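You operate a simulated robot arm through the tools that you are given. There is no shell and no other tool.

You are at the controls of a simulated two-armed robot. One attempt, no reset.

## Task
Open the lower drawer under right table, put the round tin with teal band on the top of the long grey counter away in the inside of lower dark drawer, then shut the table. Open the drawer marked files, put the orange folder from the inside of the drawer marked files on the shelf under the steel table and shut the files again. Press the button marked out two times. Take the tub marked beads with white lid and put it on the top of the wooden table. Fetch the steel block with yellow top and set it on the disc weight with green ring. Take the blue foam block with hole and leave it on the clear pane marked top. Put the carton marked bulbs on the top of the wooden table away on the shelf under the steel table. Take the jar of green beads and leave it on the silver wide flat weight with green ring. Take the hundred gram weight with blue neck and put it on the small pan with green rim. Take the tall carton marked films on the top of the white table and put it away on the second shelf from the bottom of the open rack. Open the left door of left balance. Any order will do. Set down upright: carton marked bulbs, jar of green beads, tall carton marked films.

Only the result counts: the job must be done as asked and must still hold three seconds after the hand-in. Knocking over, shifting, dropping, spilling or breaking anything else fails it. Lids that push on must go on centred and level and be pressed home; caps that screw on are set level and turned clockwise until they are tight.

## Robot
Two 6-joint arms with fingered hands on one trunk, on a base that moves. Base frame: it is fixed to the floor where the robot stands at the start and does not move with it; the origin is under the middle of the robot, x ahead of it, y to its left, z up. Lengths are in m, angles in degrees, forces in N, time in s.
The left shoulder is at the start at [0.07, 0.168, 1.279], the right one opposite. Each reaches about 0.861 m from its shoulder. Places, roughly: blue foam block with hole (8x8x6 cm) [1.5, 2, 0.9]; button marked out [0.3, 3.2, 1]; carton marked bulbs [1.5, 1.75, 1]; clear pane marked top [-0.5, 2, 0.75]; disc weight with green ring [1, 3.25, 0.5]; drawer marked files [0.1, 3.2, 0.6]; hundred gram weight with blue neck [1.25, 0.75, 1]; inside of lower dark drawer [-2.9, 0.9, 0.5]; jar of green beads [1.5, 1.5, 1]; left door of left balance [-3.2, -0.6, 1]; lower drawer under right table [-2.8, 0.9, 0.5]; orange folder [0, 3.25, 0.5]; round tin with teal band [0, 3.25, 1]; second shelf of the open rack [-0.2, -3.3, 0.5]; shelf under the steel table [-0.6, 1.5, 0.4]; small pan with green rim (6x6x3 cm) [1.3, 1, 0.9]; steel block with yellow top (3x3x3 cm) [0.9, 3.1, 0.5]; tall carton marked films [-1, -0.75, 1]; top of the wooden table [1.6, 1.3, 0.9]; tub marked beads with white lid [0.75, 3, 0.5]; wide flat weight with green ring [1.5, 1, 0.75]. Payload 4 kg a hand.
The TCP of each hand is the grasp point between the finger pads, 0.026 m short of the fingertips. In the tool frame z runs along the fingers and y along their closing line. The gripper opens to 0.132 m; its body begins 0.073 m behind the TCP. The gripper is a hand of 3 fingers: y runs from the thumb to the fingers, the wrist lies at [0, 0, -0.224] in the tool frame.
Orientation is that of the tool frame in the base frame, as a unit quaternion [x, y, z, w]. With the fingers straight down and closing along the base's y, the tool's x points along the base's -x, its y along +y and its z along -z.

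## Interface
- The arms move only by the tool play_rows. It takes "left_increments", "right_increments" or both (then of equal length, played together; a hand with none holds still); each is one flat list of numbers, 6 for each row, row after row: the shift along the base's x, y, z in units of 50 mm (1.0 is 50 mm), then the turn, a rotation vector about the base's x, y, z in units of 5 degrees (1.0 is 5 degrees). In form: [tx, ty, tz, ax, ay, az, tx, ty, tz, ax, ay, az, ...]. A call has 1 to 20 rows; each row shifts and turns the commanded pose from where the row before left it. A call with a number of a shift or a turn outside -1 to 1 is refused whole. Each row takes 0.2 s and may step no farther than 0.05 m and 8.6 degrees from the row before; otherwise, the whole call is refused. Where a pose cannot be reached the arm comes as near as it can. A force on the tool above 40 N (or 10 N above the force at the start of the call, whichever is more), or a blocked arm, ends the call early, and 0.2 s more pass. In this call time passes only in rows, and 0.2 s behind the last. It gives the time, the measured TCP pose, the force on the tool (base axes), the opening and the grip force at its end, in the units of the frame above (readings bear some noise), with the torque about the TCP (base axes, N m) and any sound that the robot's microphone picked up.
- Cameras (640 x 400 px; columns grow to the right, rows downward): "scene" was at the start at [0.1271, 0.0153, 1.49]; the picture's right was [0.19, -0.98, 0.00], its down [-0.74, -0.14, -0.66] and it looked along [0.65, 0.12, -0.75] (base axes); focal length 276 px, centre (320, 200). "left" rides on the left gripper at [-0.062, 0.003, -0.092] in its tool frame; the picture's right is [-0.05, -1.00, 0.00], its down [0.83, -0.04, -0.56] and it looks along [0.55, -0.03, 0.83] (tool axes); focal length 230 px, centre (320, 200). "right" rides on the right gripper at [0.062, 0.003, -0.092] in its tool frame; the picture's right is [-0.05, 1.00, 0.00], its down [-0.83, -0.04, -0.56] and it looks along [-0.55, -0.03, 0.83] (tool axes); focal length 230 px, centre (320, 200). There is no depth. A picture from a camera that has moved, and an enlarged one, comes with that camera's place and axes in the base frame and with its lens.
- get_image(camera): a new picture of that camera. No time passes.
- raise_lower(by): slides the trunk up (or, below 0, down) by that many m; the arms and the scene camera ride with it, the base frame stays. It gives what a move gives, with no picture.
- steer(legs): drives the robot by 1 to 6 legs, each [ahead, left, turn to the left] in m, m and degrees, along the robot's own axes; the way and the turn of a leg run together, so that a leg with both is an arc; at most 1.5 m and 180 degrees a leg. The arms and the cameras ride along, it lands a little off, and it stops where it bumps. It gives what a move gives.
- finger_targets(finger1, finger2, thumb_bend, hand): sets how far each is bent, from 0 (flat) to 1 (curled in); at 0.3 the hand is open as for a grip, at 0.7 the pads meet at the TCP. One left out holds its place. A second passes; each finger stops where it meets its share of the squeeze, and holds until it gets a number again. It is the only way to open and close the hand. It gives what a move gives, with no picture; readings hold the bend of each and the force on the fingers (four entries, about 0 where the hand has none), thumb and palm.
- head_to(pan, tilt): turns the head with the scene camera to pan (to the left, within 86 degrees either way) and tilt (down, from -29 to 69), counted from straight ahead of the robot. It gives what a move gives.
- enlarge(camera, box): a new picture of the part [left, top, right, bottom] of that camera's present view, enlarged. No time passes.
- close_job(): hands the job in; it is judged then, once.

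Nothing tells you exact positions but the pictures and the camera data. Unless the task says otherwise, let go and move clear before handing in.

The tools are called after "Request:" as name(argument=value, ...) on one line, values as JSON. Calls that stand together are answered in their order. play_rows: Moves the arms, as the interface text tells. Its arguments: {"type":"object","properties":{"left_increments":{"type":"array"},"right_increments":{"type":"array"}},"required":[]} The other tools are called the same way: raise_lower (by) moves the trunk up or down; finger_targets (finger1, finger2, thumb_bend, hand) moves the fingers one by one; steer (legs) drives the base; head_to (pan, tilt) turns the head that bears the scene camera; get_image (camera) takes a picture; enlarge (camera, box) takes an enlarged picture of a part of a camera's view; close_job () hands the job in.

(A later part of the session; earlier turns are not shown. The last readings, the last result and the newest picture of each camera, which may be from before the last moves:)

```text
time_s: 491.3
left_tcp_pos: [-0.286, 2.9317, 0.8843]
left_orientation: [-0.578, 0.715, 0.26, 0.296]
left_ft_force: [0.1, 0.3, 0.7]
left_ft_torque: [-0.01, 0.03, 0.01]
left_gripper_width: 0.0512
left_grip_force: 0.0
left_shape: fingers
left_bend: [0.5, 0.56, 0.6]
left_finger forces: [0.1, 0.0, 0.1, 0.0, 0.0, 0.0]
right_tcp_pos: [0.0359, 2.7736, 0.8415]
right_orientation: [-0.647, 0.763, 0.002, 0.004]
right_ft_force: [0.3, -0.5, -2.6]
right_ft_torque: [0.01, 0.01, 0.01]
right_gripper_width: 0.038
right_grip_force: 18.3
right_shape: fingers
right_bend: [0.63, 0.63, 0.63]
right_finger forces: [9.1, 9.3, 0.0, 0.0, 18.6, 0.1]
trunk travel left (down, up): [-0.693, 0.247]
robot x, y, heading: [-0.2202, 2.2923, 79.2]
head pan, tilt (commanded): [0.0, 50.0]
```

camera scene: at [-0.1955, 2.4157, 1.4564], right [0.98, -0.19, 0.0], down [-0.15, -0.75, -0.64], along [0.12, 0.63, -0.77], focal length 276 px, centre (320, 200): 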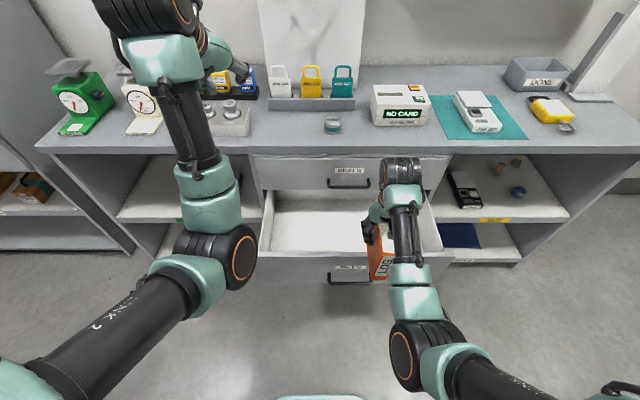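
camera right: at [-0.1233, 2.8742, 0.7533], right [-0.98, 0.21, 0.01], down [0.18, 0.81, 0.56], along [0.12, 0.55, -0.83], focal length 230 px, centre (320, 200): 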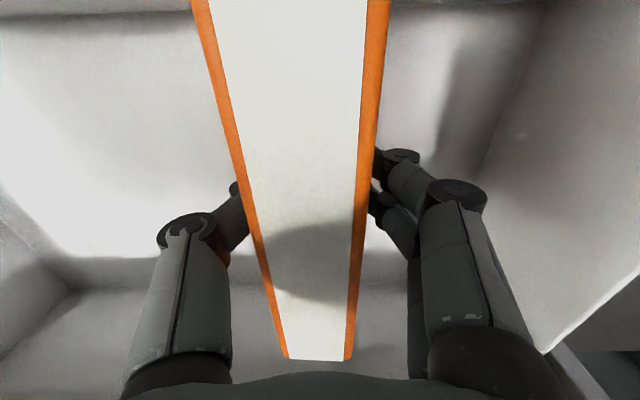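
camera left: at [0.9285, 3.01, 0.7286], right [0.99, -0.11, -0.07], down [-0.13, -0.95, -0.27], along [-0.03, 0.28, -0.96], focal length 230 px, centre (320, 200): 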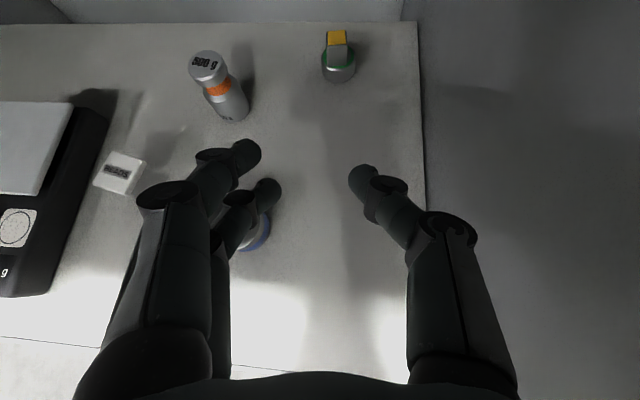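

Down fine. Now a bit lower, back in front of the drawer, and down to pushing height.

Request:
play_rows(left_increments=[0, 0, -0.9, 0, 0, 0, 0, -0.1, -0.9, 0, 0, 0, -0.15, -0.9, 0, 0, 0, 0, -0.15, -0.9, 0, 0, 0, 0, -0.15, -0.9, 0, 0, 0, 0, -0.15, -0.9, 0, 0, 0, 0, -0.1, -0.6, -0.3, 0, 0, 0])

Request:
get_image(camera="scene")

```text
time_s: 492.7
left_tcp_pos: [-0.3462, 2.7714, 0.7962]
left_orientation: [-0.525, 0.747, 0.305, 0.271]
left_ft_force: [-0.8, 0.3, -1.0]
left_ft_torque: [-0.03, 0.01, 0.01]
left_gripper_width: 0.0512
left_grip_force: 0.0
left_shape: fingers
left_bend: [0.5, 0.56, 0.6]
left_finger forces: [0.1, 0.0, 0.0, 0.0, 0.1, 0.0]
right_tcp_pos: [0.0364, 2.7727, 0.8407]
right_orientation: [-0.646, 0.763, 0.003, 0.003]
right_ft_force: [-0.5, 0.2, -2.9]
right_ft_torque: [0.0, -0.03, 0.0]
right_gripper_width: 0.038
right_grip_force: 18.7
right_shape: fingers
right_bend: [0.63, 0.63, 0.63]
right_finger forces: [9.2, 9.4, 0.0, 0.0, 18.5, 0.1]
trunk travel left (down, up): [-0.693, 0.247]
robot x, y, heading: [-0.2187, 2.2868, 78.9]
head pan, tilt (commanded): [0.0, 50.0]
stopped in row 6 (left hand): the arm was blocked; the commanded pose is now the measured one
```

```text
taken
camera scene: at [-0.196, 2.4131, 1.4567], right [0.98, -0.19, 0.0], down [-0.15, -0.75, -0.64], along [0.12, 0.63, -0.77], focal length 276 px, centre (320, 200)
```

scene: 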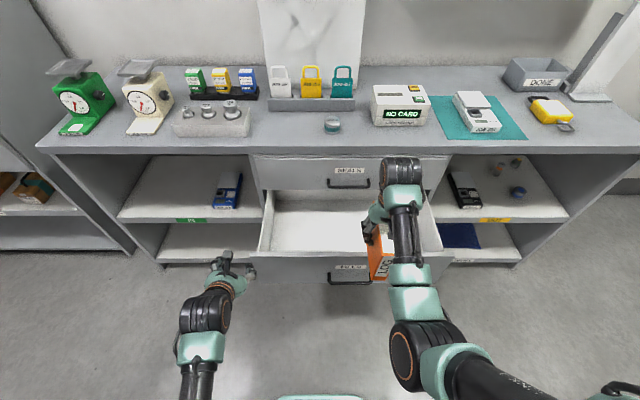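

Nearly there. Moving back and down together toward the front of the drawer.

Request:
play_rows(left_increments=[0.1, -0.5, -0.3, 0, 0, 0, 0.1, -0.5, -0.5, 0, 0, 0, 0.1, -0.3, -0.8, 0, 0, 0])

Request:
get_image(camera="left")

Request:
get_image(camera="scene")

```text
time_s: 493.7
left_tcp_pos: [-0.3505, 2.7224, 0.7218]
left_orientation: [-0.492, 0.761, 0.33, 0.264]
left_ft_force: [-0.9, -0.5, -0.3]
left_ft_torque: [0.0, 0.03, 0.0]
left_gripper_width: 0.0512
left_grip_force: 0.0
left_shape: fingers
left_bend: [0.5, 0.56, 0.6]
left_finger forces: [0.1, 0.1, 0.0, 0.0, 0.1, 0.0]
right_tcp_pos: [0.0366, 2.7746, 0.8398]
right_orientation: [-0.646, 0.763, 0.003, 0.003]
right_ft_force: [0.3, -0.4, -2.8]
right_ft_torque: [-0.02, -0.01, 0.02]
right_gripper_width: 0.0379
right_grip_force: 18.4
right_shape: fingers
right_bend: [0.63, 0.63, 0.63]
right_finger forces: [9.1, 9.3, 0.0, 0.0, 18.6, 0.0]
trunk travel left (down, up): [-0.693, 0.247]
robot x, y, heading: [-0.2212, 2.2854, 79.0]
head pan, tilt (commanded): [0.0, 50.0]
stopped in row 3 (left hand): the arm was blocked; the commanded pose is now the measured one
```

```text
taken
camera left: at [-0.3366, 2.6885, 0.8267], right [0.94, -0.27, -0.2], down [-0.32, -0.91, -0.26], along [-0.12, 0.31, -0.94], focal length 230 px, centre (320, 200)
```

left: 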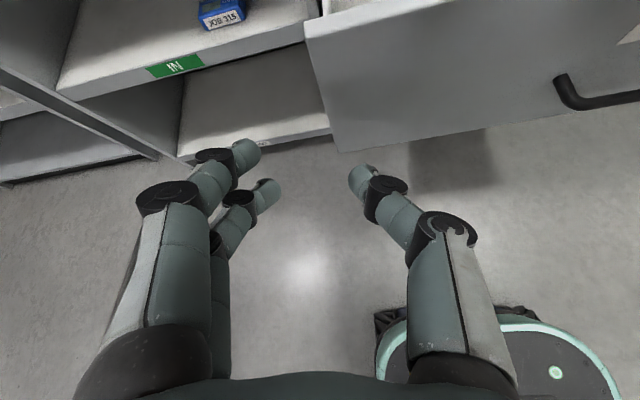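

```text
taken
camera scene: at [-0.1957, 2.4144, 1.4566], right [0.98, -0.19, 0.0], down [-0.15, -0.75, -0.64], along [0.12, 0.63, -0.77], focal length 276 px, centre (320, 200)
```

scene: 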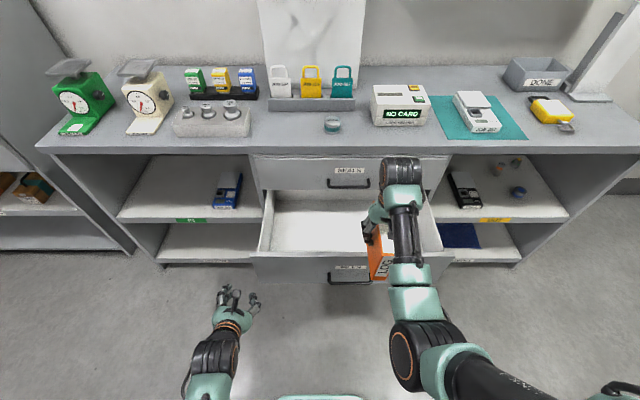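

The drawer front's left end is at (−0.33, 2.90), so I have room. Moving the left hand right, slightly forward and down.

Request:
play_rows(left_increments=[0.5, 0.3, -0.5, 0, 0, 0, 0.5, 0.3, -0.6, 0, 0, 0, 0.4, 0.2, -0.7, 0, 0, 0, 0.2, 0, -0.8, 0, 0, 0])

Request:
finger_targets(hand="left", finger1=0.74, finger2=0.74, thumb_bend=0.72)

Request:
get_image(camera="left")

```text
time_s: 494.9
left_tcp_pos: [-0.2959, 2.7563, 0.5829]
left_orientation: [-0.484, 0.77, 0.334, 0.247]
left_ft_force: [0.3, 0.1, -0.9]
left_ft_torque: [0.02, 0.0, 0.0]
left_gripper_width: 0.0512
left_grip_force: 0.1
left_shape: fingers
left_bend: [0.5, 0.56, 0.6]
left_finger forces: [0.0, 0.0, 0.0, 0.0, 0.0, 0.0]
right_tcp_pos: [0.038, 2.7727, 0.8393]
right_orientation: [-0.646, 0.763, 0.002, 0.002]
right_ft_force: [-0.7, 0.2, -2.8]
right_ft_torque: [0.0, -0.01, -0.04]
right_gripper_width: 0.0379
right_grip_force: 18.6
right_shape: fingers
right_bend: [0.63, 0.63, 0.63]
right_finger forces: [9.1, 9.3, 0.0, 0.0, 18.7, 0.0]
trunk travel left (down, up): [-0.693, 0.247]
robot x, y, heading: [-0.2178, 2.2876, 79.1]
head pan, tilt (commanded): [0.0, 50.0]
stopped in row 4 (left hand): the arm was blocked; the commanded pose is now the measured one
```

```text
time_s: 495.9
left_tcp_pos: [-0.2957, 2.7555, 0.5812]
left_orientation: [-0.484, 0.77, 0.335, 0.247]
left_ft_force: [0.0, -0.5, -0.8]
left_ft_torque: [0.02, 0.01, -0.01]
left_gripper_width: 0.0
left_grip_force: 0.1
left_shape: fingers
left_bend: [0.73, 0.73, 0.72]
left_finger forces: [0.0, 0.0, 0.0, 0.1, 0.0, 0.0]
right_tcp_pos: [0.0366, 2.7742, 0.8395]
right_orientation: [-0.646, 0.763, 0.002, 0.003]
right_ft_force: [-0.3, -0.4, -3.3]
right_ft_torque: [0.02, 0.02, 0.01]
right_gripper_width: 0.0375
right_grip_force: 18.7
right_shape: fingers
right_bend: [0.63, 0.63, 0.63]
right_finger forces: [9.1, 9.3, 0.1, 0.1, 18.5, 0.0]
trunk travel left (down, up): [-0.693, 0.247]
robot x, y, heading: [-0.2168, 2.2897, 79.0]
head pan, tilt (commanded): [0.0, 50.0]
```

```text
taken
camera left: at [-0.2786, 2.7227, 0.687], right [0.93, -0.28, -0.24], down [-0.33, -0.91, -0.23], along [-0.15, 0.3, -0.94], focal length 230 px, centre (320, 200)
```

left: 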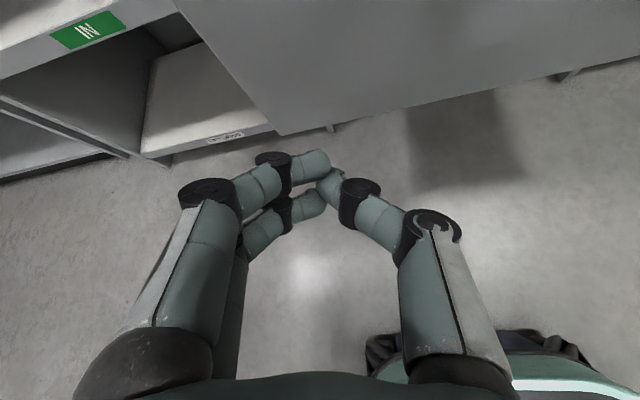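

In position with a closed fist. Moving to the right a little and pushing the drawer closed.

Request:
play_rows(left_increments=[0.7, 0.3, 0, 0, 0, 0, 0.7, 0.5, 0, 0, 0, 0, 0.3, 0.9, 0, 0, 0, 0, 0.18, 0.95, 0, 0, 0, 0, 0.18, 0.95, 0, 0, 0, 0])

Request:
get_image(camera="scene")

```text
time_s: 497.1
left_tcp_pos: [-0.2027, 2.9349, 0.6254]
left_orientation: [-0.484, 0.77, 0.331, 0.25]
left_ft_force: [-0.1, -0.9, -1.1]
left_ft_torque: [0.14, 0.0, -0.02]
left_gripper_width: 0.0002
left_grip_force: 0.2
left_shape: fingers
left_bend: [0.74, 0.73, 0.72]
left_finger forces: [0.0, 0.0, 0.1, 0.1, 0.0, 0.0]
left hand out of reach, approached as far as the arm can: row 4, 5
right_tcp_pos: [0.0382, 2.7744, 0.8395]
right_orientation: [-0.646, 0.763, 0.003, 0.003]
right_ft_force: [-0.3, 0.3, -3.8]
right_ft_torque: [-0.01, -0.03, -0.02]
right_gripper_width: 0.0377
right_grip_force: 18.0
right_shape: fingers
right_bend: [0.63, 0.63, 0.63]
right_finger forces: [9.1, 9.3, 0.0, 0.1, 18.7, 0.0]
trunk travel left (down, up): [-0.693, 0.247]
robot x, y, heading: [-0.2181, 2.2883, 79.2]
head pan, tilt (commanded): [0.0, 50.0]
```

```text
taken
camera scene: at [-0.195, 2.415, 1.4565], right [0.98, -0.19, 0.0], down [-0.15, -0.75, -0.64], along [0.12, 0.63, -0.77], focal length 276 px, centre (320, 200)
```

scene: 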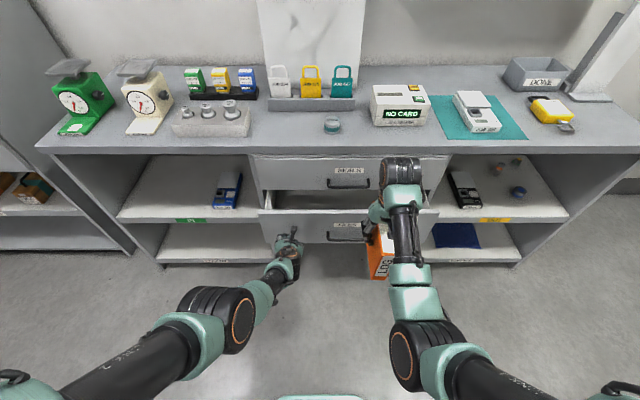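

The drawer is mostly shut; the arm is at full stretch. Finishing the push by rolling the base forward 10 cm.

Request:
steer(legs=[[0.09, 0, 0]])

Request:
get_image(camera="scene")

Request:
enlarge(camera="scene", box=[230, 120, 460, 280])

```text
time_s: 498.2
left_tcp_pos: [-0.187, 3.0246, 0.6261]
left_orientation: [-0.484, 0.769, 0.334, 0.249]
left_ft_force: [0.5, 0.0, -0.3]
left_ft_torque: [-0.03, -0.01, -0.01]
left_gripper_width: 0.0001
left_grip_force: 0.0
left_shape: fingers
left_bend: [0.74, 0.73, 0.71]
left_finger forces: [0.1, 0.0, 0.0, 0.0, 0.1, 0.0]
right_tcp_pos: [0.0556, 2.8622, 0.8407]
right_orientation: [-0.646, 0.763, 0.002, 0.003]
right_ft_force: [-0.1, -0.3, -2.9]
right_ft_torque: [-0.03, -0.03, 0.02]
right_gripper_width: 0.038
right_grip_force: 18.4
right_shape: fingers
right_bend: [0.63, 0.63, 0.63]
right_finger forces: [9.1, 9.4, 0.1, 0.0, 18.5, 0.0]
trunk travel left (down, up): [-0.693, 0.247]
robot x, y, heading: [-0.2038, 2.3795, 79.0]
head pan, tilt (commanded): [0.0, 50.0]
```

```text
taken
camera scene: at [-0.1784, 2.5028, 1.4566], right [0.98, -0.19, 0.0], down [-0.15, -0.75, -0.64], along [0.12, 0.63, -0.77], focal length 276 px, centre (320, 200)
```

scene: 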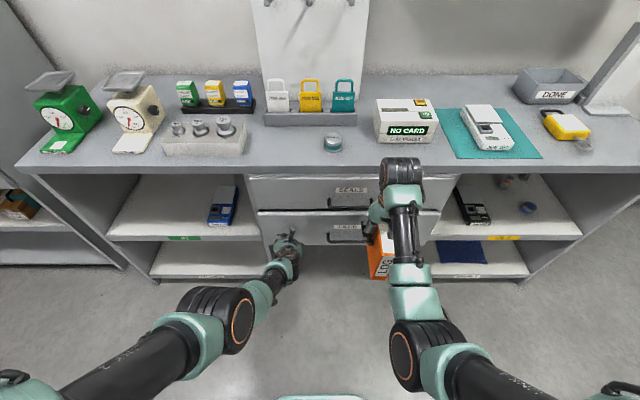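

```text
2.50 times, centred on (345, 200) of scene
camera zoom: at [-0.1784, 2.5028, 1.4566], right [0.98, -0.19, 0.0], down [-0.15, -0.75, -0.64], along [0.12, 0.63, -0.77], focal length 691 px, centre (258, 200)
```

zoom: 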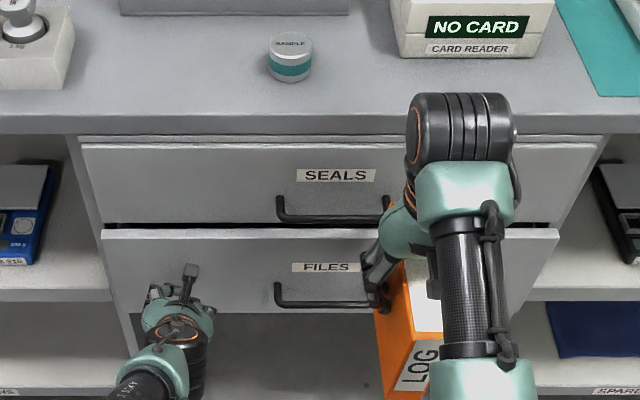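

About 3 cm remain. Lowering the trunk slightly for reach and pushing on with the left arm.

Request:
raise_lower(by=-0.08)

Request:
play_rows(left_increments=[0.15, 0.8, 0.2, 0, 0, 0, 0.15, 0.8, 0, 0, 0, 0])

Request:
enlarge(camera="scene", box=[230, 100, 460, 260])

```text
time_s: 499.4
left_tcp_pos: [-0.1876, 3.0252, 0.5461]
left_orientation: [-0.484, 0.77, 0.334, 0.248]
left_ft_force: [0.3, -0.3, -0.3]
left_ft_torque: [0.0, 0.0, 0.05]
left_gripper_width: 0.0001
left_grip_force: 0.1
left_shape: fingers
left_bend: [0.74, 0.73, 0.71]
left_finger forces: [0.0, 0.0, 0.0, 0.1, 0.1, 0.1]
right_tcp_pos: [0.0548, 2.8624, 0.7597]
right_orientation: [-0.646, 0.763, 0.002, 0.003]
right_ft_force: [0.0, 0.4, -3.3]
right_ft_torque: [0.03, -0.01, 0.0]
right_gripper_width: 0.0378
right_grip_force: 18.6
right_shape: fingers
right_bend: [0.63, 0.63, 0.63]
right_finger forces: [9.1, 9.3, 0.0, 0.0, 18.6, 0.1]
trunk travel left (down, up): [-0.613, 0.327]
robot x, y, heading: [-0.1983, 2.3752, 78.9]
head pan, tilt (commanded): [0.0, 50.0]
```

```text
time_s: 499.9
left_tcp_pos: [-0.1721, 3.0602, 0.5831]
left_orientation: [-0.484, 0.77, 0.334, 0.249]
left_ft_force: [-0.1, 1.1, -0.1]
left_ft_torque: [-0.02, 0.01, 0.02]
left_gripper_width: 0.0001
left_grip_force: 0.0
left_shape: fingers
left_bend: [0.74, 0.73, 0.71]
left_finger forces: [0.1, 0.1, 0.0, 0.1, 0.0, 0.0]
left hand out of reach, approached as far as the arm can: row 1, 2
right_tcp_pos: [0.0541, 2.8627, 0.759]
right_orientation: [-0.646, 0.763, 0.002, 0.003]
right_ft_force: [-0.9, -0.1, -2.9]
right_ft_torque: [-0.01, -0.03, 0.03]
right_gripper_width: 0.0379
right_grip_force: 18.8
right_shape: fingers
right_bend: [0.63, 0.63, 0.63]
right_finger forces: [9.0, 9.3, 0.0, 0.1, 18.6, 0.0]
trunk travel left (down, up): [-0.613, 0.327]
robot x, y, heading: [-0.205, 2.3791, 79.2]
head pan, tilt (commanded): [0.0, 50.0]
```

```text
2.50 times, centred on (345, 180) of scene
camera zoom: at [-0.1783, 2.503, 1.3765], right [0.98, -0.19, 0.0], down [-0.15, -0.75, -0.64], along [0.12, 0.63, -0.77], focal length 691 px, centre (258, 250)
```

zoom: 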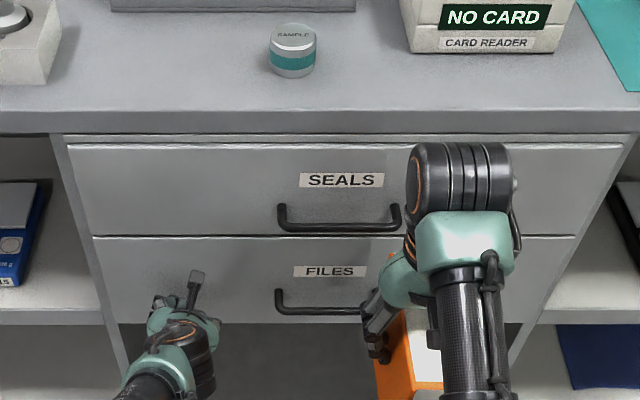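

It looks flush now; a final 2 cm nudge to be sure it is fully home.

Request:
steer(legs=[[0.025, 0, 0]])

Request:
enlarge(camera="scene", box=[230, 100, 460, 260])

```text
time_s: 500.8
left_tcp_pos: [-0.1704, 3.0807, 0.5824]
left_orientation: [-0.485, 0.77, 0.333, 0.247]
left_ft_force: [-6.5, -27.0, 1.6]
left_ft_torque: [-0.09, 0.02, -0.17]
left_gripper_width: 0.0
left_grip_force: 20.7
left_shape: fingers
left_bend: [0.77, 0.74, 0.72]
left_finger forces: [28.2, 0.0, 0.0, 0.0, 13.8, 0.0]
right_tcp_pos: [0.0591, 2.8839, 0.7619]
right_orientation: [-0.646, 0.763, 0.002, 0.003]
right_ft_force: [0.1, 0.5, -3.2]
right_ft_torque: [-0.02, 0.0, 0.01]
right_gripper_width: 0.0378
right_grip_force: 17.7
right_shape: fingers
right_bend: [0.63, 0.63, 0.63]
right_finger forces: [9.1, 9.2, 0.1, 0.1, 18.5, 0.0]
trunk travel left (down, up): [-0.613, 0.327]
robot x, y, heading: [-0.1991, 2.4017, 79.1]
head pan, tilt (commanded): [0.0, 50.0]
```

```text
2.50 times, centred on (345, 180) of scene
camera zoom: at [-0.1743, 2.5238, 1.3769], right [0.98, -0.19, 0.0], down [-0.15, -0.75, -0.64], along [0.12, 0.63, -0.76], focal length 691 px, centre (258, 250)
```

zoom: 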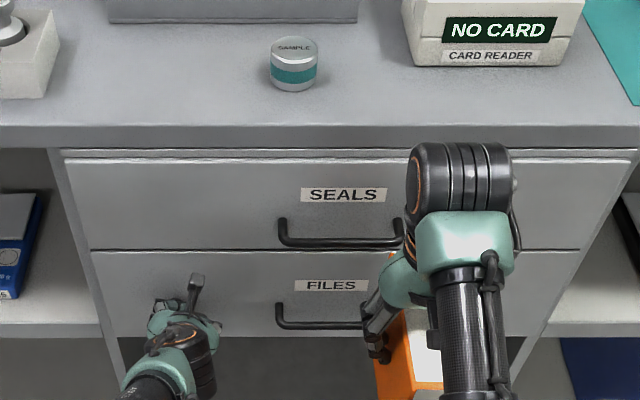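

The drawer is fully shut (it pushes back firmly). Next the tin: backing off, raising so the folder clears the counter, and levelling the left hand.

Request:
steer(legs=[[-0.15, 0, 0]])

Request:
raise_lower(by=0.32)

Request:
play_rows(left_increments=[0, 0, 0.3, -0.3, -0.95, 0.49, 0, 0, 0.3, -0.3, -0.95, 0.49, 0, 0, 0.3, -0.3, -0.95, 0.49])

Request:
finger_targets(hand="left", finger1=0.4, finger2=0.4, thumb_bend=0.4)

Request:
get_image(camera="scene")

```text
time_s: 502.1
left_tcp_pos: [-0.1973, 2.9345, 0.5815]
left_orientation: [-0.484, 0.771, 0.331, 0.246]
left_ft_force: [-0.4, 0.0, -0.1]
left_ft_torque: [0.01, 0.05, -0.01]
left_gripper_width: 0.0
left_grip_force: 0.1
left_shape: fingers
left_bend: [0.75, 0.74, 0.71]
left_finger forces: [0.0, 0.0, 0.0, 0.0, 0.1, 0.0]
right_tcp_pos: [0.0301, 2.7411, 0.7595]
right_orientation: [-0.646, 0.763, 0.003, 0.002]
right_ft_force: [0.0, -0.6, -3.1]
right_ft_torque: [-0.01, 0.0, 0.02]
right_gripper_width: 0.038
right_grip_force: 19.0
right_shape: fingers
right_bend: [0.63, 0.63, 0.63]
right_finger forces: [9.0, 9.4, 0.0, 0.1, 18.6, 0.0]
trunk travel left (down, up): [-0.613, 0.327]
robot x, y, heading: [-0.2289, 2.2547, 78.8]
head pan, tilt (commanded): [0.0, 50.0]
```

```text
time_s: 505.3
left_tcp_pos: [-0.1969, 2.9361, 0.8999]
left_orientation: [-0.485, 0.77, 0.332, 0.248]
left_ft_force: [0.2, 0.8, 0.7]
left_ft_torque: [0.04, 0.01, -0.02]
left_gripper_width: 0.0001
left_grip_force: 0.1
left_shape: fingers
left_bend: [0.75, 0.74, 0.71]
left_finger forces: [0.0, 0.1, 0.0, 0.1, 0.1, 0.0]
right_tcp_pos: [0.0306, 2.74, 1.0802]
right_orientation: [-0.646, 0.763, 0.003, 0.002]
right_ft_force: [-0.4, 0.0, -4.1]
right_ft_torque: [0.0, -0.05, -0.01]
right_gripper_width: 0.0378
right_grip_force: 19.0
right_shape: fingers
right_bend: [0.63, 0.63, 0.63]
right_finger forces: [9.1, 9.3, 0.1, 0.0, 18.5, 0.1]
trunk travel left (down, up): [-0.933, 0.007]
robot x, y, heading: [-0.2258, 2.2553, 78.8]
head pan, tilt (commanded): [0.0, 50.0]
```

```text
time_s: 506.1
left_tcp_pos: [-0.2053, 2.9504, 0.9555]
left_orientation: [-0.577, 0.711, 0.265, 0.302]
left_ft_force: [0.3, 0.0, 0.5]
left_ft_torque: [-0.01, 0.0, 0.0]
left_gripper_width: 0.0001
left_grip_force: 0.0
left_shape: fingers
left_bend: [0.75, 0.74, 0.71]
left_finger forces: [0.0, 0.0, 0.0, 0.0, 0.1, 0.0]
right_tcp_pos: [0.0304, 2.7401, 1.0805]
right_orientation: [-0.646, 0.763, 0.003, 0.003]
right_ft_force: [0.7, 1.0, -3.8]
right_ft_torque: [0.02, 0.01, 0.0]
right_gripper_width: 0.0378
right_grip_force: 18.4
right_shape: fingers
right_bend: [0.63, 0.63, 0.63]
right_finger forces: [9.2, 9.3, 0.0, 0.1, 18.6, 0.1]
trunk travel left (down, up): [-0.933, 0.007]
robot x, y, heading: [-0.2258, 2.252, 78.7]
head pan, tilt (commanded): [0.0, 50.0]
```

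```text
time_s: 507.1
left_tcp_pos: [-0.2083, 2.9469, 0.9525]
left_orientation: [-0.578, 0.712, 0.264, 0.3]
left_ft_force: [0.3, -0.3, 0.4]
left_ft_torque: [0.0, -0.05, -0.01]
left_gripper_width: 0.1009
left_grip_force: 0.1
left_shape: fingers
left_bend: [0.4, 0.4, 0.4]
left_finger forces: [0.1, 0.0, 0.0, 0.0, 0.0, 0.0]
right_tcp_pos: [0.0311, 2.7413, 1.0795]
right_orientation: [-0.646, 0.763, 0.003, 0.003]
right_ft_force: [-0.6, 0.5, -3.0]
right_ft_torque: [-0.01, 0.03, 0.01]
right_gripper_width: 0.038
right_grip_force: 18.5
right_shape: fingers
right_bend: [0.63, 0.63, 0.63]
right_finger forces: [9.2, 9.3, 0.0, 0.0, 18.6, 0.0]
trunk travel left (down, up): [-0.933, 0.007]
robot x, y, heading: [-0.2295, 2.2528, 79.0]
head pan, tilt (commanded): [0.0, 50.0]
```

```text
taken
camera scene: at [-0.2021, 2.3806, 1.6965], right [0.98, -0.19, 0.0], down [-0.15, -0.75, -0.64], along [0.12, 0.63, -0.77], focal length 276 px, centre (320, 200)
```

scene: 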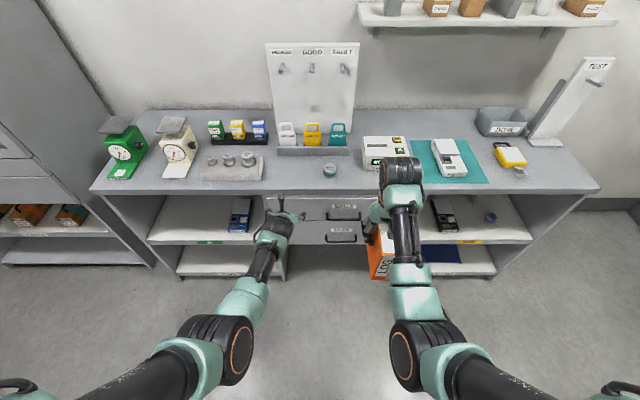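

Shifting the left hand outward and up a bit, then moving the base so it lines up with the tin.

Request:
play_rows(left_increments=[-0.6, -0.3, 0.4, 0, 0, 0, -0.6, -0.3, 0.4, 0, 0, 0, -0.6, -0.3, 0.4, 0, 0, 0, -0.5, -0.3, 0.4, 0, 0, 0])

Request:
steer(legs=[[0.2, -0.24, 0]])

Request:
get_image(camera="left")

Request:
get_image(camera="scene")

```text
time_s: 508.1
left_tcp_pos: [-0.3131, 2.8747, 1.0247]
left_orientation: [-0.581, 0.713, 0.253, 0.3]
left_ft_force: [0.1, -0.1, 0.9]
left_ft_torque: [0.03, -0.02, -0.01]
left_gripper_width: 0.1013
left_grip_force: 0.2
left_shape: fingers
left_bend: [0.4, 0.4, 0.4]
left_finger forces: [0.0, 0.0, 0.0, 0.0, 0.1, 0.0]
right_tcp_pos: [0.0294, 2.7383, 1.0809]
right_orientation: [-0.645, 0.764, 0.002, 0.003]
right_ft_force: [0.0, -0.4, -2.7]
right_ft_torque: [0.02, -0.01, 0.01]
right_gripper_width: 0.0379
right_grip_force: 18.4
right_shape: fingers
right_bend: [0.63, 0.63, 0.63]
right_finger forces: [9.1, 9.2, 0.0, 0.0, 18.5, 0.0]
trunk travel left (down, up): [-0.933, 0.007]
robot x, y, heading: [-0.2285, 2.2547, 79.3]
head pan, tilt (commanded): [0.0, 50.0]
```

```text
time_s: 510.2
left_tcp_pos: [-0.0371, 3.0252, 1.0244]
left_orientation: [-0.581, 0.713, 0.254, 0.3]
left_ft_force: [0.9, 0.1, -0.6]
left_ft_torque: [-0.02, 0.03, -0.03]
left_gripper_width: 0.1017
left_grip_force: 0.0
left_shape: fingers
left_bend: [0.4, 0.4, 0.4]
left_finger forces: [0.1, 0.0, 0.0, 0.0, 0.0, 0.1]
right_tcp_pos: [0.306, 2.89, 1.0813]
right_orientation: [-0.646, 0.763, 0.003, 0.003]
right_ft_force: [-0.8, 0.3, -2.8]
right_ft_torque: [0.0, 0.0, 0.01]
right_gripper_width: 0.0379
right_grip_force: 18.1
right_shape: fingers
right_bend: [0.63, 0.63, 0.63]
right_finger forces: [9.1, 9.3, 0.1, 0.0, 18.5, 0.0]
trunk travel left (down, up): [-0.933, 0.007]
robot x, y, heading: [0.0503, 2.4024, 79.0]
head pan, tilt (commanded): [0.0, 50.0]
```

```text
taken
camera left: at [-0.0433, 3.0009, 1.1341], right [0.99, -0.16, 0.02], down [-0.15, -0.96, -0.22], along [0.06, 0.21, -0.98], focal length 230 px, centre (320, 200)
```

left: 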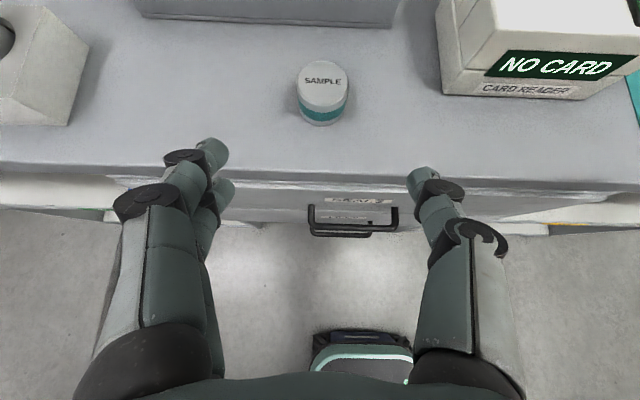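

```text
taken
camera scene: at [0.0728, 2.5283, 1.6967], right [0.98, -0.19, 0.0], down [-0.14, -0.75, -0.64], along [0.12, 0.63, -0.77], focal length 276 px, centre (320, 200)
```

scene: 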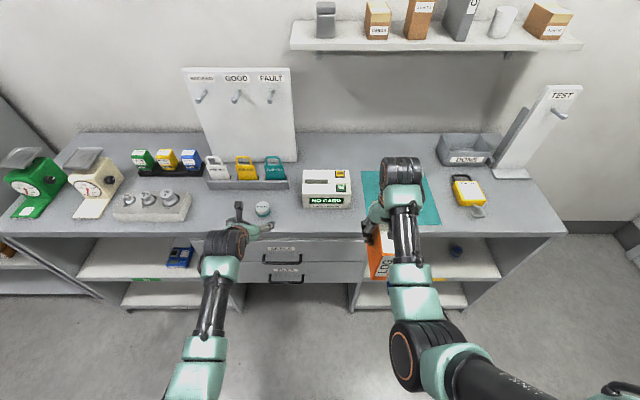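

The tin is at (−0.005, 3.168), 5 cm across and 4 cm tall. Moving in to grip it low on its sides.

Request:
play_rows(left_increments=[0.15, 0.655, -0.5, 0, 0, 0, 0.15, 0.655, -0.5, 0, 0, 0, 0.15, 0.655, -0.5, 0, 0, 0, 0.15, 0.655, -0.45, 0, 0, 0])

Request:
get_image(camera="left")

```text
time_s: 511.2
left_tcp_pos: [-0.002, 3.166, 0.9394]
left_orientation: [-0.577, 0.708, 0.261, 0.311]
left_ft_force: [-0.7, -6.5, -9.6]
left_ft_torque: [1.06, -0.22, 0.01]
left_gripper_width: 0.1013
left_grip_force: 0.0
left_shape: fingers
left_bend: [0.4, 0.4, 0.4]
left_finger forces: [0.1, 0.0, 0.0, 0.0, 0.1, 0.0]
right_tcp_pos: [0.3099, 2.8928, 1.0787]
right_orientation: [-0.646, 0.764, 0.003, 0.002]
right_ft_force: [0.3, -0.6, -3.8]
right_ft_torque: [-0.03, -0.01, 0.01]
right_gripper_width: 0.0379
right_grip_force: 18.7
right_shape: fingers
right_bend: [0.63, 0.63, 0.63]
right_finger forces: [9.0, 9.3, 0.0, 0.0, 18.5, 0.1]
trunk travel left (down, up): [-0.933, 0.007]
robot x, y, heading: [0.0501, 2.4056, 78.8]
head pan, tilt (commanded): [0.0, 50.0]
```

```text
taken
camera left: at [-0.0089, 3.139, 1.0466], right [0.99, -0.16, 0.03], down [-0.15, -0.96, -0.24], along [0.07, 0.24, -0.97], focal length 230 px, centre (320, 200)
```

left: 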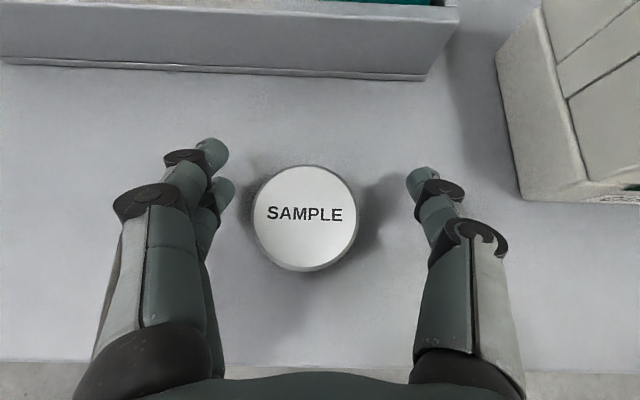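

There's some unexpected load on the hand. Checking with the head camera before gripping.

Request:
enlarge(camera="scene", box=[180, 150, 400, 300])

```text
2.67 times, centred on (290, 225) of scene
camera zoom: at [0.0776, 2.5339, 1.6961], right [0.98, -0.19, 0.0], down [-0.15, -0.75, -0.64], along [0.12, 0.63, -0.77], focal length 737 px, centre (400, 133)
```

zoom: 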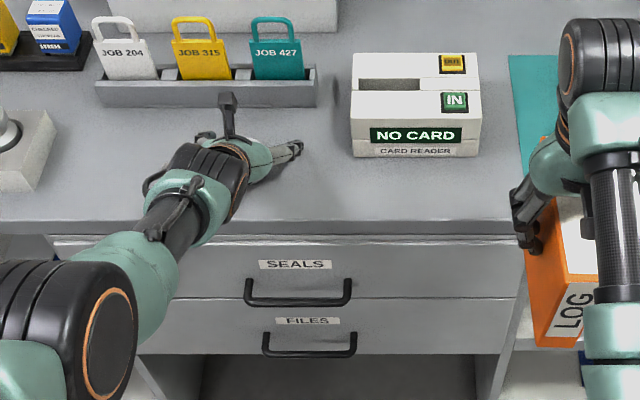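

The forearm is resting on the counter's front edge in this posture. I'll lift, and switch to a vertical hand, which keeps the forearm well above the edge.

Request:
play_rows(left_increments=[0, -0.3, 0.8, 0, 0, 0, 0, -0.2, 0.8, 0, 0, 0, 0, 0, 0.5, -0.98, 0.19, 0, 0, 0, 0.3, -0.98, 0.19, 0, 0, 0, 0, -0.98, 0.19, 0, 0, 0, 0, -0.98, 0.19, 0, 0, 0, 0, -0.98, 0.19, 0, 0, 0, 0, -0.98, 0.19, 0, 0, 0, 0, -0.98, 0.19, 0, 0, 0, 0, -0.98, 0.19, 0, 0, 0, 0, -0.98, 0.19, 0])

Request:
get_image(camera="left")

Request:
get_image(camera="scene")

```text
time_s: 511.5
left_tcp_pos: [-0.0043, 3.1403, 0.9324]
left_orientation: [-0.576, 0.722, 0.251, 0.289]
left_ft_force: [0.0, 0.9, 0.2]
left_ft_torque: [0.04, 0.01, -0.02]
left_gripper_width: 0.1014
left_grip_force: 0.0
left_shape: fingers
left_bend: [0.4, 0.4, 0.4]
left_finger forces: [0.0, 0.0, 0.0, 0.1, 0.1, 0.0]
right_tcp_pos: [0.308, 2.8839, 1.0816]
right_orientation: [-0.647, 0.763, 0.002, 0.004]
right_ft_force: [-0.3, 0.5, -2.5]
right_ft_torque: [0.03, -0.02, -0.02]
right_gripper_width: 0.0381
right_grip_force: 19.0
right_shape: fingers
right_bend: [0.63, 0.63, 0.63]
right_finger forces: [9.0, 9.3, 0.0, 0.1, 18.6, 0.0]
trunk travel left (down, up): [-0.933, 0.007]
robot x, y, heading: [0.0482, 2.4002, 79.1]
head pan, tilt (commanded): [0.0, 50.0]
stopped in row 1 (left hand): the force on the tool passed its limit at 56 N (the readings are from after the stop); the commanded pose is now the measured one
```

```text
taken
camera left: at [-0.0085, 3.1185, 1.0411], right [0.98, -0.17, 0.01], down [-0.17, -0.97, -0.2], along [0.04, 0.19, -0.98], focal length 230 px, centre (320, 200)
```

left: 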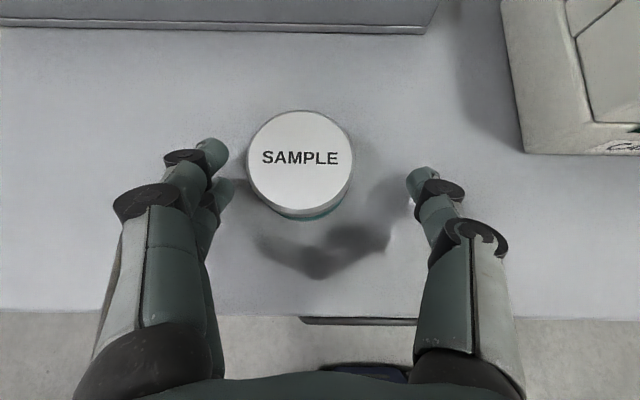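

```text
taken
camera scene: at [0.0752, 2.5224, 1.6971], right [0.98, -0.19, 0.0], down [-0.15, -0.75, -0.65], along [0.12, 0.63, -0.76], focal length 276 px, centre (320, 200)
```

scene: 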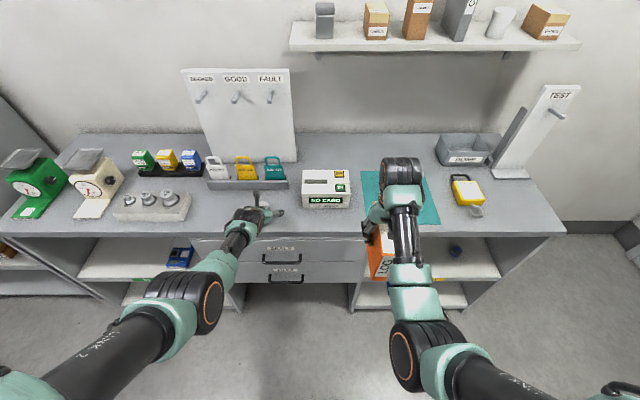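

Load is gone now. Raising straight up gently.

Request:
play_rows(left_increments=[0, 0, 0.4, 0, 0, 0, 0, 0, 0.6, 0, 0, 0, 0, 0, 0.6, 0, 0, 0])

Request:
enlarge(camera="scene", box=[100, 150, 320, 320])

```text
time_s: 512.3
left_tcp_pos: [-0.0056, 3.1449, 1.009]
left_orientation: [-0.576, 0.723, 0.25, 0.288]
left_ft_force: [0.6, 0.8, -0.3]
left_ft_torque: [-0.03, 0.0, -0.01]
left_gripper_width: 0.1014
left_grip_force: 0.1
left_shape: fingers
left_bend: [0.4, 0.4, 0.4]
left_finger forces: [0.0, 0.0, 0.1, 0.0, 0.1, 0.0]
right_tcp_pos: [0.3071, 2.89, 1.0793]
right_orientation: [-0.647, 0.762, 0.002, 0.003]
right_ft_force: [0.1, -1.0, -3.7]
right_ft_torque: [-0.01, -0.02, 0.01]
right_gripper_width: 0.0379
right_grip_force: 18.6
right_shape: fingers
right_bend: [0.63, 0.63, 0.63]
right_finger forces: [9.0, 9.3, 0.0, 0.0, 18.6, 0.0]
trunk travel left (down, up): [-0.933, 0.007]
robot x, y, heading: [0.0452, 2.4044, 78.9]
head pan, tilt (commanded): [0.0, 50.0]
```

```text
2.35 times, centred on (210, 235) of scene
camera zoom: at [0.0754, 2.5305, 1.6964], right [0.98, -0.19, 0.0], down [-0.15, -0.75, -0.64], along [0.12, 0.63, -0.77], focal length 650 px, centre (579, 118)
```

zoom: 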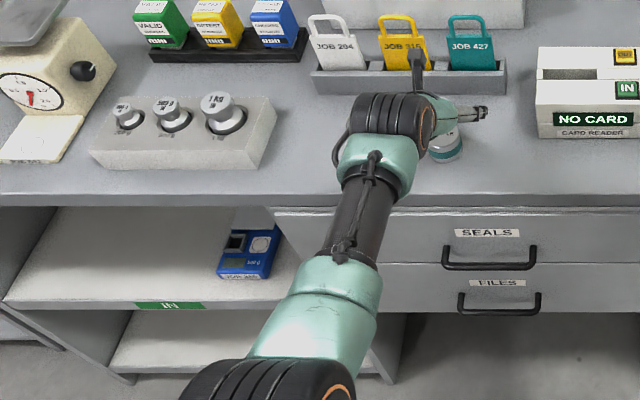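

Free and clear. Rotating the left hand to vertical here.

Request:
play_rows(left_increments=[0, 0, 0.2, -0.98, 0.19, 0, 0, 0, 0.2, -0.98, 0.19, 0, 0, 0, 0.2, -0.98, 0.19, 0, 0, 0, 0, -0.98, 0.19, 0, 0, 0, 0, -0.98, 0.19, 0, 0, 0, 0, -0.98, 0.19, 0, 0, 0, 0, -0.98, 0.19, 0, 0, 0, 0, -0.98, 0.19, 0, 0, 0, 0, -0.98, 0.19, 0])

Request:
get_image(camera="left")

Request:
get_image(camera="scene")

```text
time_s: 514.3
left_tcp_pos: [-0.0183, 3.1014, 1.0554]
left_orientation: [-0.622, 0.783, 0.002, -0.003]
left_ft_force: [-0.3, 0.4, -1.0]
left_ft_torque: [0.01, 0.04, -0.01]
left_gripper_width: 0.1015
left_grip_force: 0.1
left_shape: fingers
left_bend: [0.4, 0.4, 0.4]
left_finger forces: [0.0, 0.0, 0.0, 0.0, 0.1, 0.0]
left hand out of reach, approached as far as the arm can: row 7, 8, 9
right_tcp_pos: [0.3072, 2.889, 1.0809]
right_orientation: [-0.647, 0.763, 0.002, 0.003]
right_ft_force: [0.3, -0.2, -3.3]
right_ft_torque: [-0.01, 0.01, -0.01]
right_gripper_width: 0.0376
right_grip_force: 18.4
right_shape: fingers
right_bend: [0.63, 0.63, 0.63]
right_finger forces: [9.1, 9.4, 0.1, 0.0, 18.6, 0.0]
trunk travel left (down, up): [-0.933, 0.007]
robot x, y, heading: [0.0508, 2.4024, 79.0]
head pan, tilt (commanded): [0.0, 50.0]
```

```text
taken
camera left: at [-0.0068, 3.1624, 1.1472], right [0.98, -0.17, -0.01], down [-0.14, -0.82, 0.56], along [-0.1, -0.55, -0.83], focal length 230 px, centre (320, 200)
```

left: 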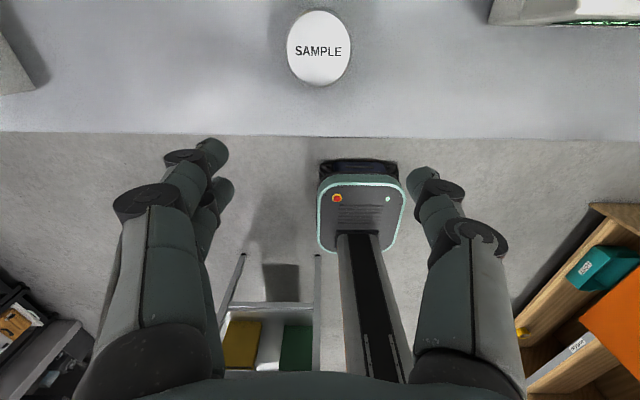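

```text
taken
camera scene: at [0.0755, 2.5303, 1.6965], right [0.98, -0.19, 0.0], down [-0.15, -0.75, -0.64], along [0.12, 0.63, -0.77], focal length 276 px, centre (320, 200)
```

scene: 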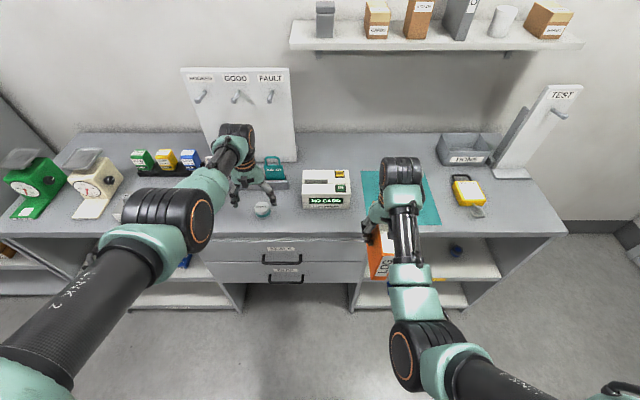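

Vertical now, with the forearm well up. Rolling 9 cm forward so the tin is within reach.

Request:
steer(legs=[[0.09, 0, 0]])

Request:
get_image(camera="left")

```text
time_s: 515.4
left_tcp_pos: [-0.0031, 3.1808, 1.0582]
left_orientation: [-0.623, 0.782, 0.004, 0.0]
left_ft_force: [-0.4, -0.7, -0.1]
left_ft_torque: [0.05, -0.02, -0.02]
left_gripper_width: 0.1013
left_grip_force: 0.0
left_shape: fingers
left_bend: [0.4, 0.4, 0.4]
left_finger forces: [0.0, 0.1, 0.0, 0.0, 0.0, 0.0]
right_tcp_pos: [0.323, 2.9691, 1.0837]
right_orientation: [-0.647, 0.763, 0.004, 0.005]
right_ft_force: [-0.3, 0.0, -2.4]
right_ft_torque: [0.03, 0.01, -0.03]
right_gripper_width: 0.0382
right_grip_force: 19.1
right_shape: fingers
right_bend: [0.63, 0.63, 0.63]
right_finger forces: [9.1, 9.4, 0.0, 0.0, 18.7, 0.0]
trunk travel left (down, up): [-0.933, 0.007]
robot x, y, heading: [0.0678, 2.4938, 79.2]
head pan, tilt (commanded): [0.0, 50.0]
```

```text
taken
camera left: at [0.0077, 3.2414, 1.1517], right [0.98, -0.17, -0.01], down [-0.14, -0.82, 0.55], along [-0.1, -0.54, -0.83], focal length 230 px, centre (320, 200)
```

left: 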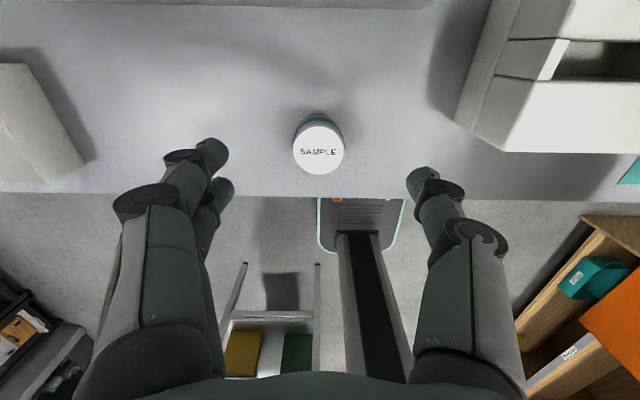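

Tin at about (−0.009, 3.158). Centring over it and descending.

Request:
play_rows(left_increments=[-0.14, -0.54, 0, 0, 0, 0, 0, 0, -0.95, 0, 0, 0, 0, 0, -0.95, 0, 0, 0])

Request:
get_image(camera="left")

```text
time_s: 516.2
left_tcp_pos: [-0.0121, 3.1535, 0.9636]
left_orientation: [-0.623, 0.783, 0.001, -0.003]
left_ft_force: [-0.4, 0.2, 0.2]
left_ft_torque: [0.0, 0.01, 0.01]
left_gripper_width: 0.1014
left_grip_force: 0.0
left_shape: fingers
left_bend: [0.4, 0.4, 0.4]
left_finger forces: [0.1, 0.1, 0.1, 0.0, 0.1, 0.0]
left hand out of reach, approached as far as the arm can: row 3
right_tcp_pos: [0.3237, 2.9783, 1.0789]
right_orientation: [-0.647, 0.763, 0.002, 0.002]
right_ft_force: [-0.2, 0.2, -3.7]
right_ft_torque: [-0.04, 0.03, 0.01]
right_gripper_width: 0.0379
right_grip_force: 18.4
right_shape: fingers
right_bend: [0.63, 0.63, 0.63]
right_finger forces: [9.1, 9.2, 0.0, 0.0, 18.6, 0.1]
trunk travel left (down, up): [-0.933, 0.007]
robot x, y, heading: [0.0643, 2.49, 78.9]
head pan, tilt (commanded): [0.0, 50.0]
```

```text
taken
camera left: at [-0.001, 3.2149, 1.056], right [0.98, -0.17, -0.01], down [-0.14, -0.82, 0.56], along [-0.1, -0.55, -0.83], focal length 230 px, centre (320, 200)
```

left: 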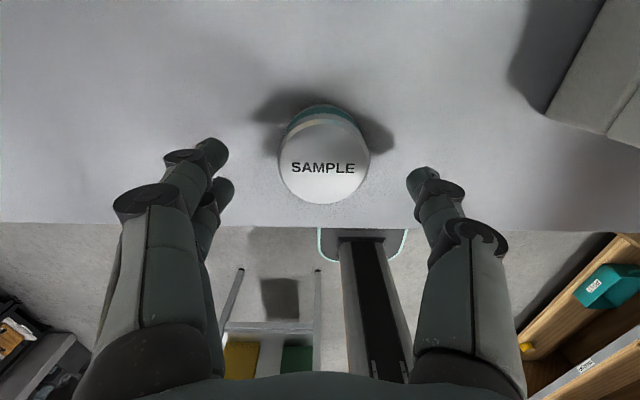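

Reach is just short; raising the folder hand 6 cm, then lowering the trunk 4.5 cm to bring the fingers around the tin.

Request:
play_rows(right_increments=[0, -0.3, 0.7, 0, 0, 0, 0, -0.3, 0.6, 0, 0, 0])

Request:
raise_lower(by=-0.044)

Request:
get_image(camera="left")

```text
time_s: 516.8
left_tcp_pos: [-0.0123, 3.1514, 0.9637]
left_orientation: [-0.624, 0.781, 0.002, -0.002]
left_ft_force: [-0.4, -0.1, 0.6]
left_ft_torque: [-0.03, 0.0, 0.0]
left_gripper_width: 0.1016
left_grip_force: 0.1
left_shape: fingers
left_bend: [0.4, 0.4, 0.4]
left_finger forces: [0.1, 0.0, 0.0, 0.1, 0.0, 0.0]
right_tcp_pos: [0.3333, 2.9689, 1.0995]
right_orientation: [-0.643, 0.766, -0.006, 0.015]
right_ft_force: [0.7, 0.0, -3.3]
right_ft_torque: [-0.02, 0.04, 0.01]
right_gripper_width: 0.0379
right_grip_force: 18.8
right_shape: fingers
right_bend: [0.63, 0.63, 0.63]
right_finger forces: [9.2, 9.3, 0.0, 0.1, 18.6, 0.0]
right hand out of reach, approached as far as the arm can: row 1, 2
trunk travel left (down, up): [-0.933, 0.007]
robot x, y, heading: [0.0666, 2.4885, 79.2]
head pan, tilt (commanded): [0.0, 50.0]
```

```text
time_s: 517.7
left_tcp_pos: [-0.0122, 3.1521, 0.9288]
left_orientation: [-0.623, 0.782, 0.006, 0.002]
left_ft_force: [-2.9, -0.9, 40.4]
left_ft_torque: [-0.33, -0.67, 0.25]
left_gripper_width: 0.1058
left_grip_force: 19.2
left_shape: fingers
left_bend: [0.4, 0.39, 0.4]
left_finger forces: [7.4, 7.1, 0.0, 0.0, 25.0, 0.0]
right_tcp_pos: [0.3337, 2.9646, 1.0596]
right_orientation: [-0.643, 0.766, -0.004, 0.017]
right_ft_force: [-0.4, 0.6, -3.5]
right_ft_torque: [-0.06, 0.0, 0.07]
right_gripper_width: 0.0376
right_grip_force: 18.4
right_shape: fingers
right_bend: [0.63, 0.63, 0.63]
right_finger forces: [9.1, 9.4, 0.0, 0.1, 18.6, 0.0]
trunk travel left (down, up): [-0.889, 0.051]
robot x, y, heading: [0.0644, 2.4904, 79.2]
head pan, tilt (commanded): [0.0, 50.0]
```

```text
taken
camera left: at [-0.0017, 3.2121, 1.0225], right [0.99, -0.17, -0.01], down [-0.14, -0.83, 0.54], along [-0.1, -0.54, -0.84], focal length 230 px, centre (320, 200)
```

left: 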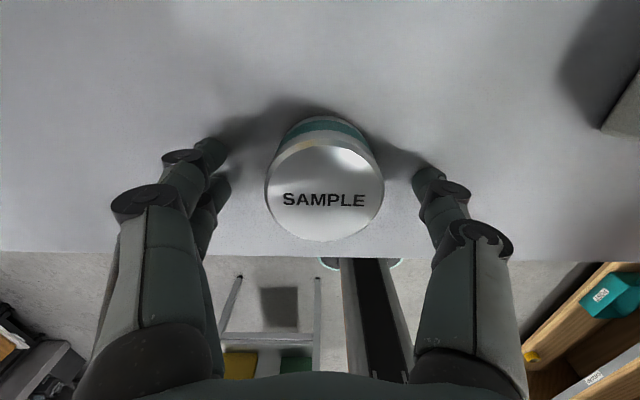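

The fingertips reached the counter, so I'm low enough. Easing up 1 cm and closing on the tin.

Request:
raise_lower(by=0.012)

Request:
finger_targets(hand="left", finger1=0.64, finger2=0.64, thumb_bend=0.64)

Request:
get_image(camera="left")

```text
time_s: 518.3
left_tcp_pos: [-0.0136, 3.1487, 0.9313]
left_orientation: [-0.623, 0.783, 0.0, -0.004]
left_ft_force: [0.3, -0.1, 0.5]
left_ft_torque: [0.0, -0.02, -0.03]
left_gripper_width: 0.1032
left_grip_force: 0.2
left_shape: fingers
left_bend: [0.4, 0.4, 0.4]
left_finger forces: [0.1, 0.0, 0.0, 0.1, 0.4, 0.1]
right_tcp_pos: [0.3341, 2.9679, 1.0694]
right_orientation: [-0.643, 0.766, -0.006, 0.016]
right_ft_force: [0.7, 0.1, -3.6]
right_ft_torque: [0.0, 0.0, -0.02]
right_gripper_width: 0.0382
right_grip_force: 18.6
right_shape: fingers
right_bend: [0.63, 0.63, 0.63]
right_finger forces: [9.1, 9.3, 0.0, 0.0, 18.6, 0.1]
trunk travel left (down, up): [-0.901, 0.039]
robot x, y, heading: [0.0675, 2.486, 78.9]
head pan, tilt (commanded): [0.0, 50.0]
```

```text
time_s: 519.3
left_tcp_pos: [-0.0134, 3.1509, 0.9332]
left_orientation: [-0.623, 0.782, 0.001, -0.002]
left_ft_force: [0.3, 0.0, -0.5]
left_ft_torque: [0.0, 0.0, 0.01]
left_gripper_width: 0.0479
left_grip_force: 8.5
left_shape: fingers
left_bend: [0.56, 0.61, 0.6]
left_finger forces: [7.0, 2.0, 0.0, 0.1, 9.1, 0.1]
right_tcp_pos: [0.3319, 2.9675, 1.0691]
right_orientation: [-0.642, 0.766, -0.006, 0.015]
right_ft_force: [0.3, -1.0, -3.1]
right_ft_torque: [-0.01, 0.02, 0.01]
right_gripper_width: 0.0381
right_grip_force: 19.0
right_shape: fingers
right_bend: [0.63, 0.63, 0.63]
right_finger forces: [9.2, 9.3, 0.0, 0.0, 18.7, 0.0]
trunk travel left (down, up): [-0.901, 0.039]
robot x, y, heading: [0.0688, 2.4925, 79.0]
head pan, tilt (commanded): [0.0, 50.0]
```

```text
taken
camera left: at [-0.002, 3.2118, 1.0255], right [0.98, -0.17, -0.01], down [-0.14, -0.82, 0.56], along [-0.1, -0.55, -0.83], focal length 230 px, centre (320, 200)
```

left: 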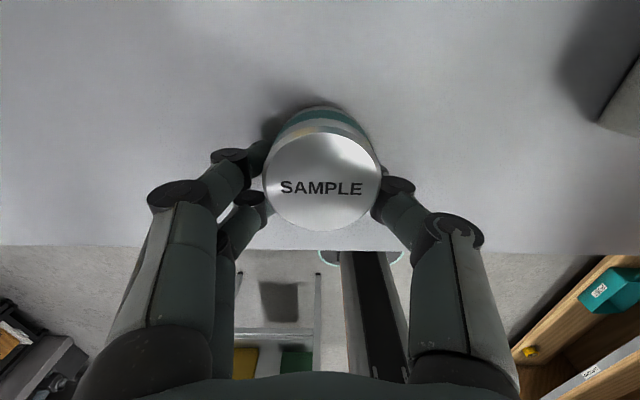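

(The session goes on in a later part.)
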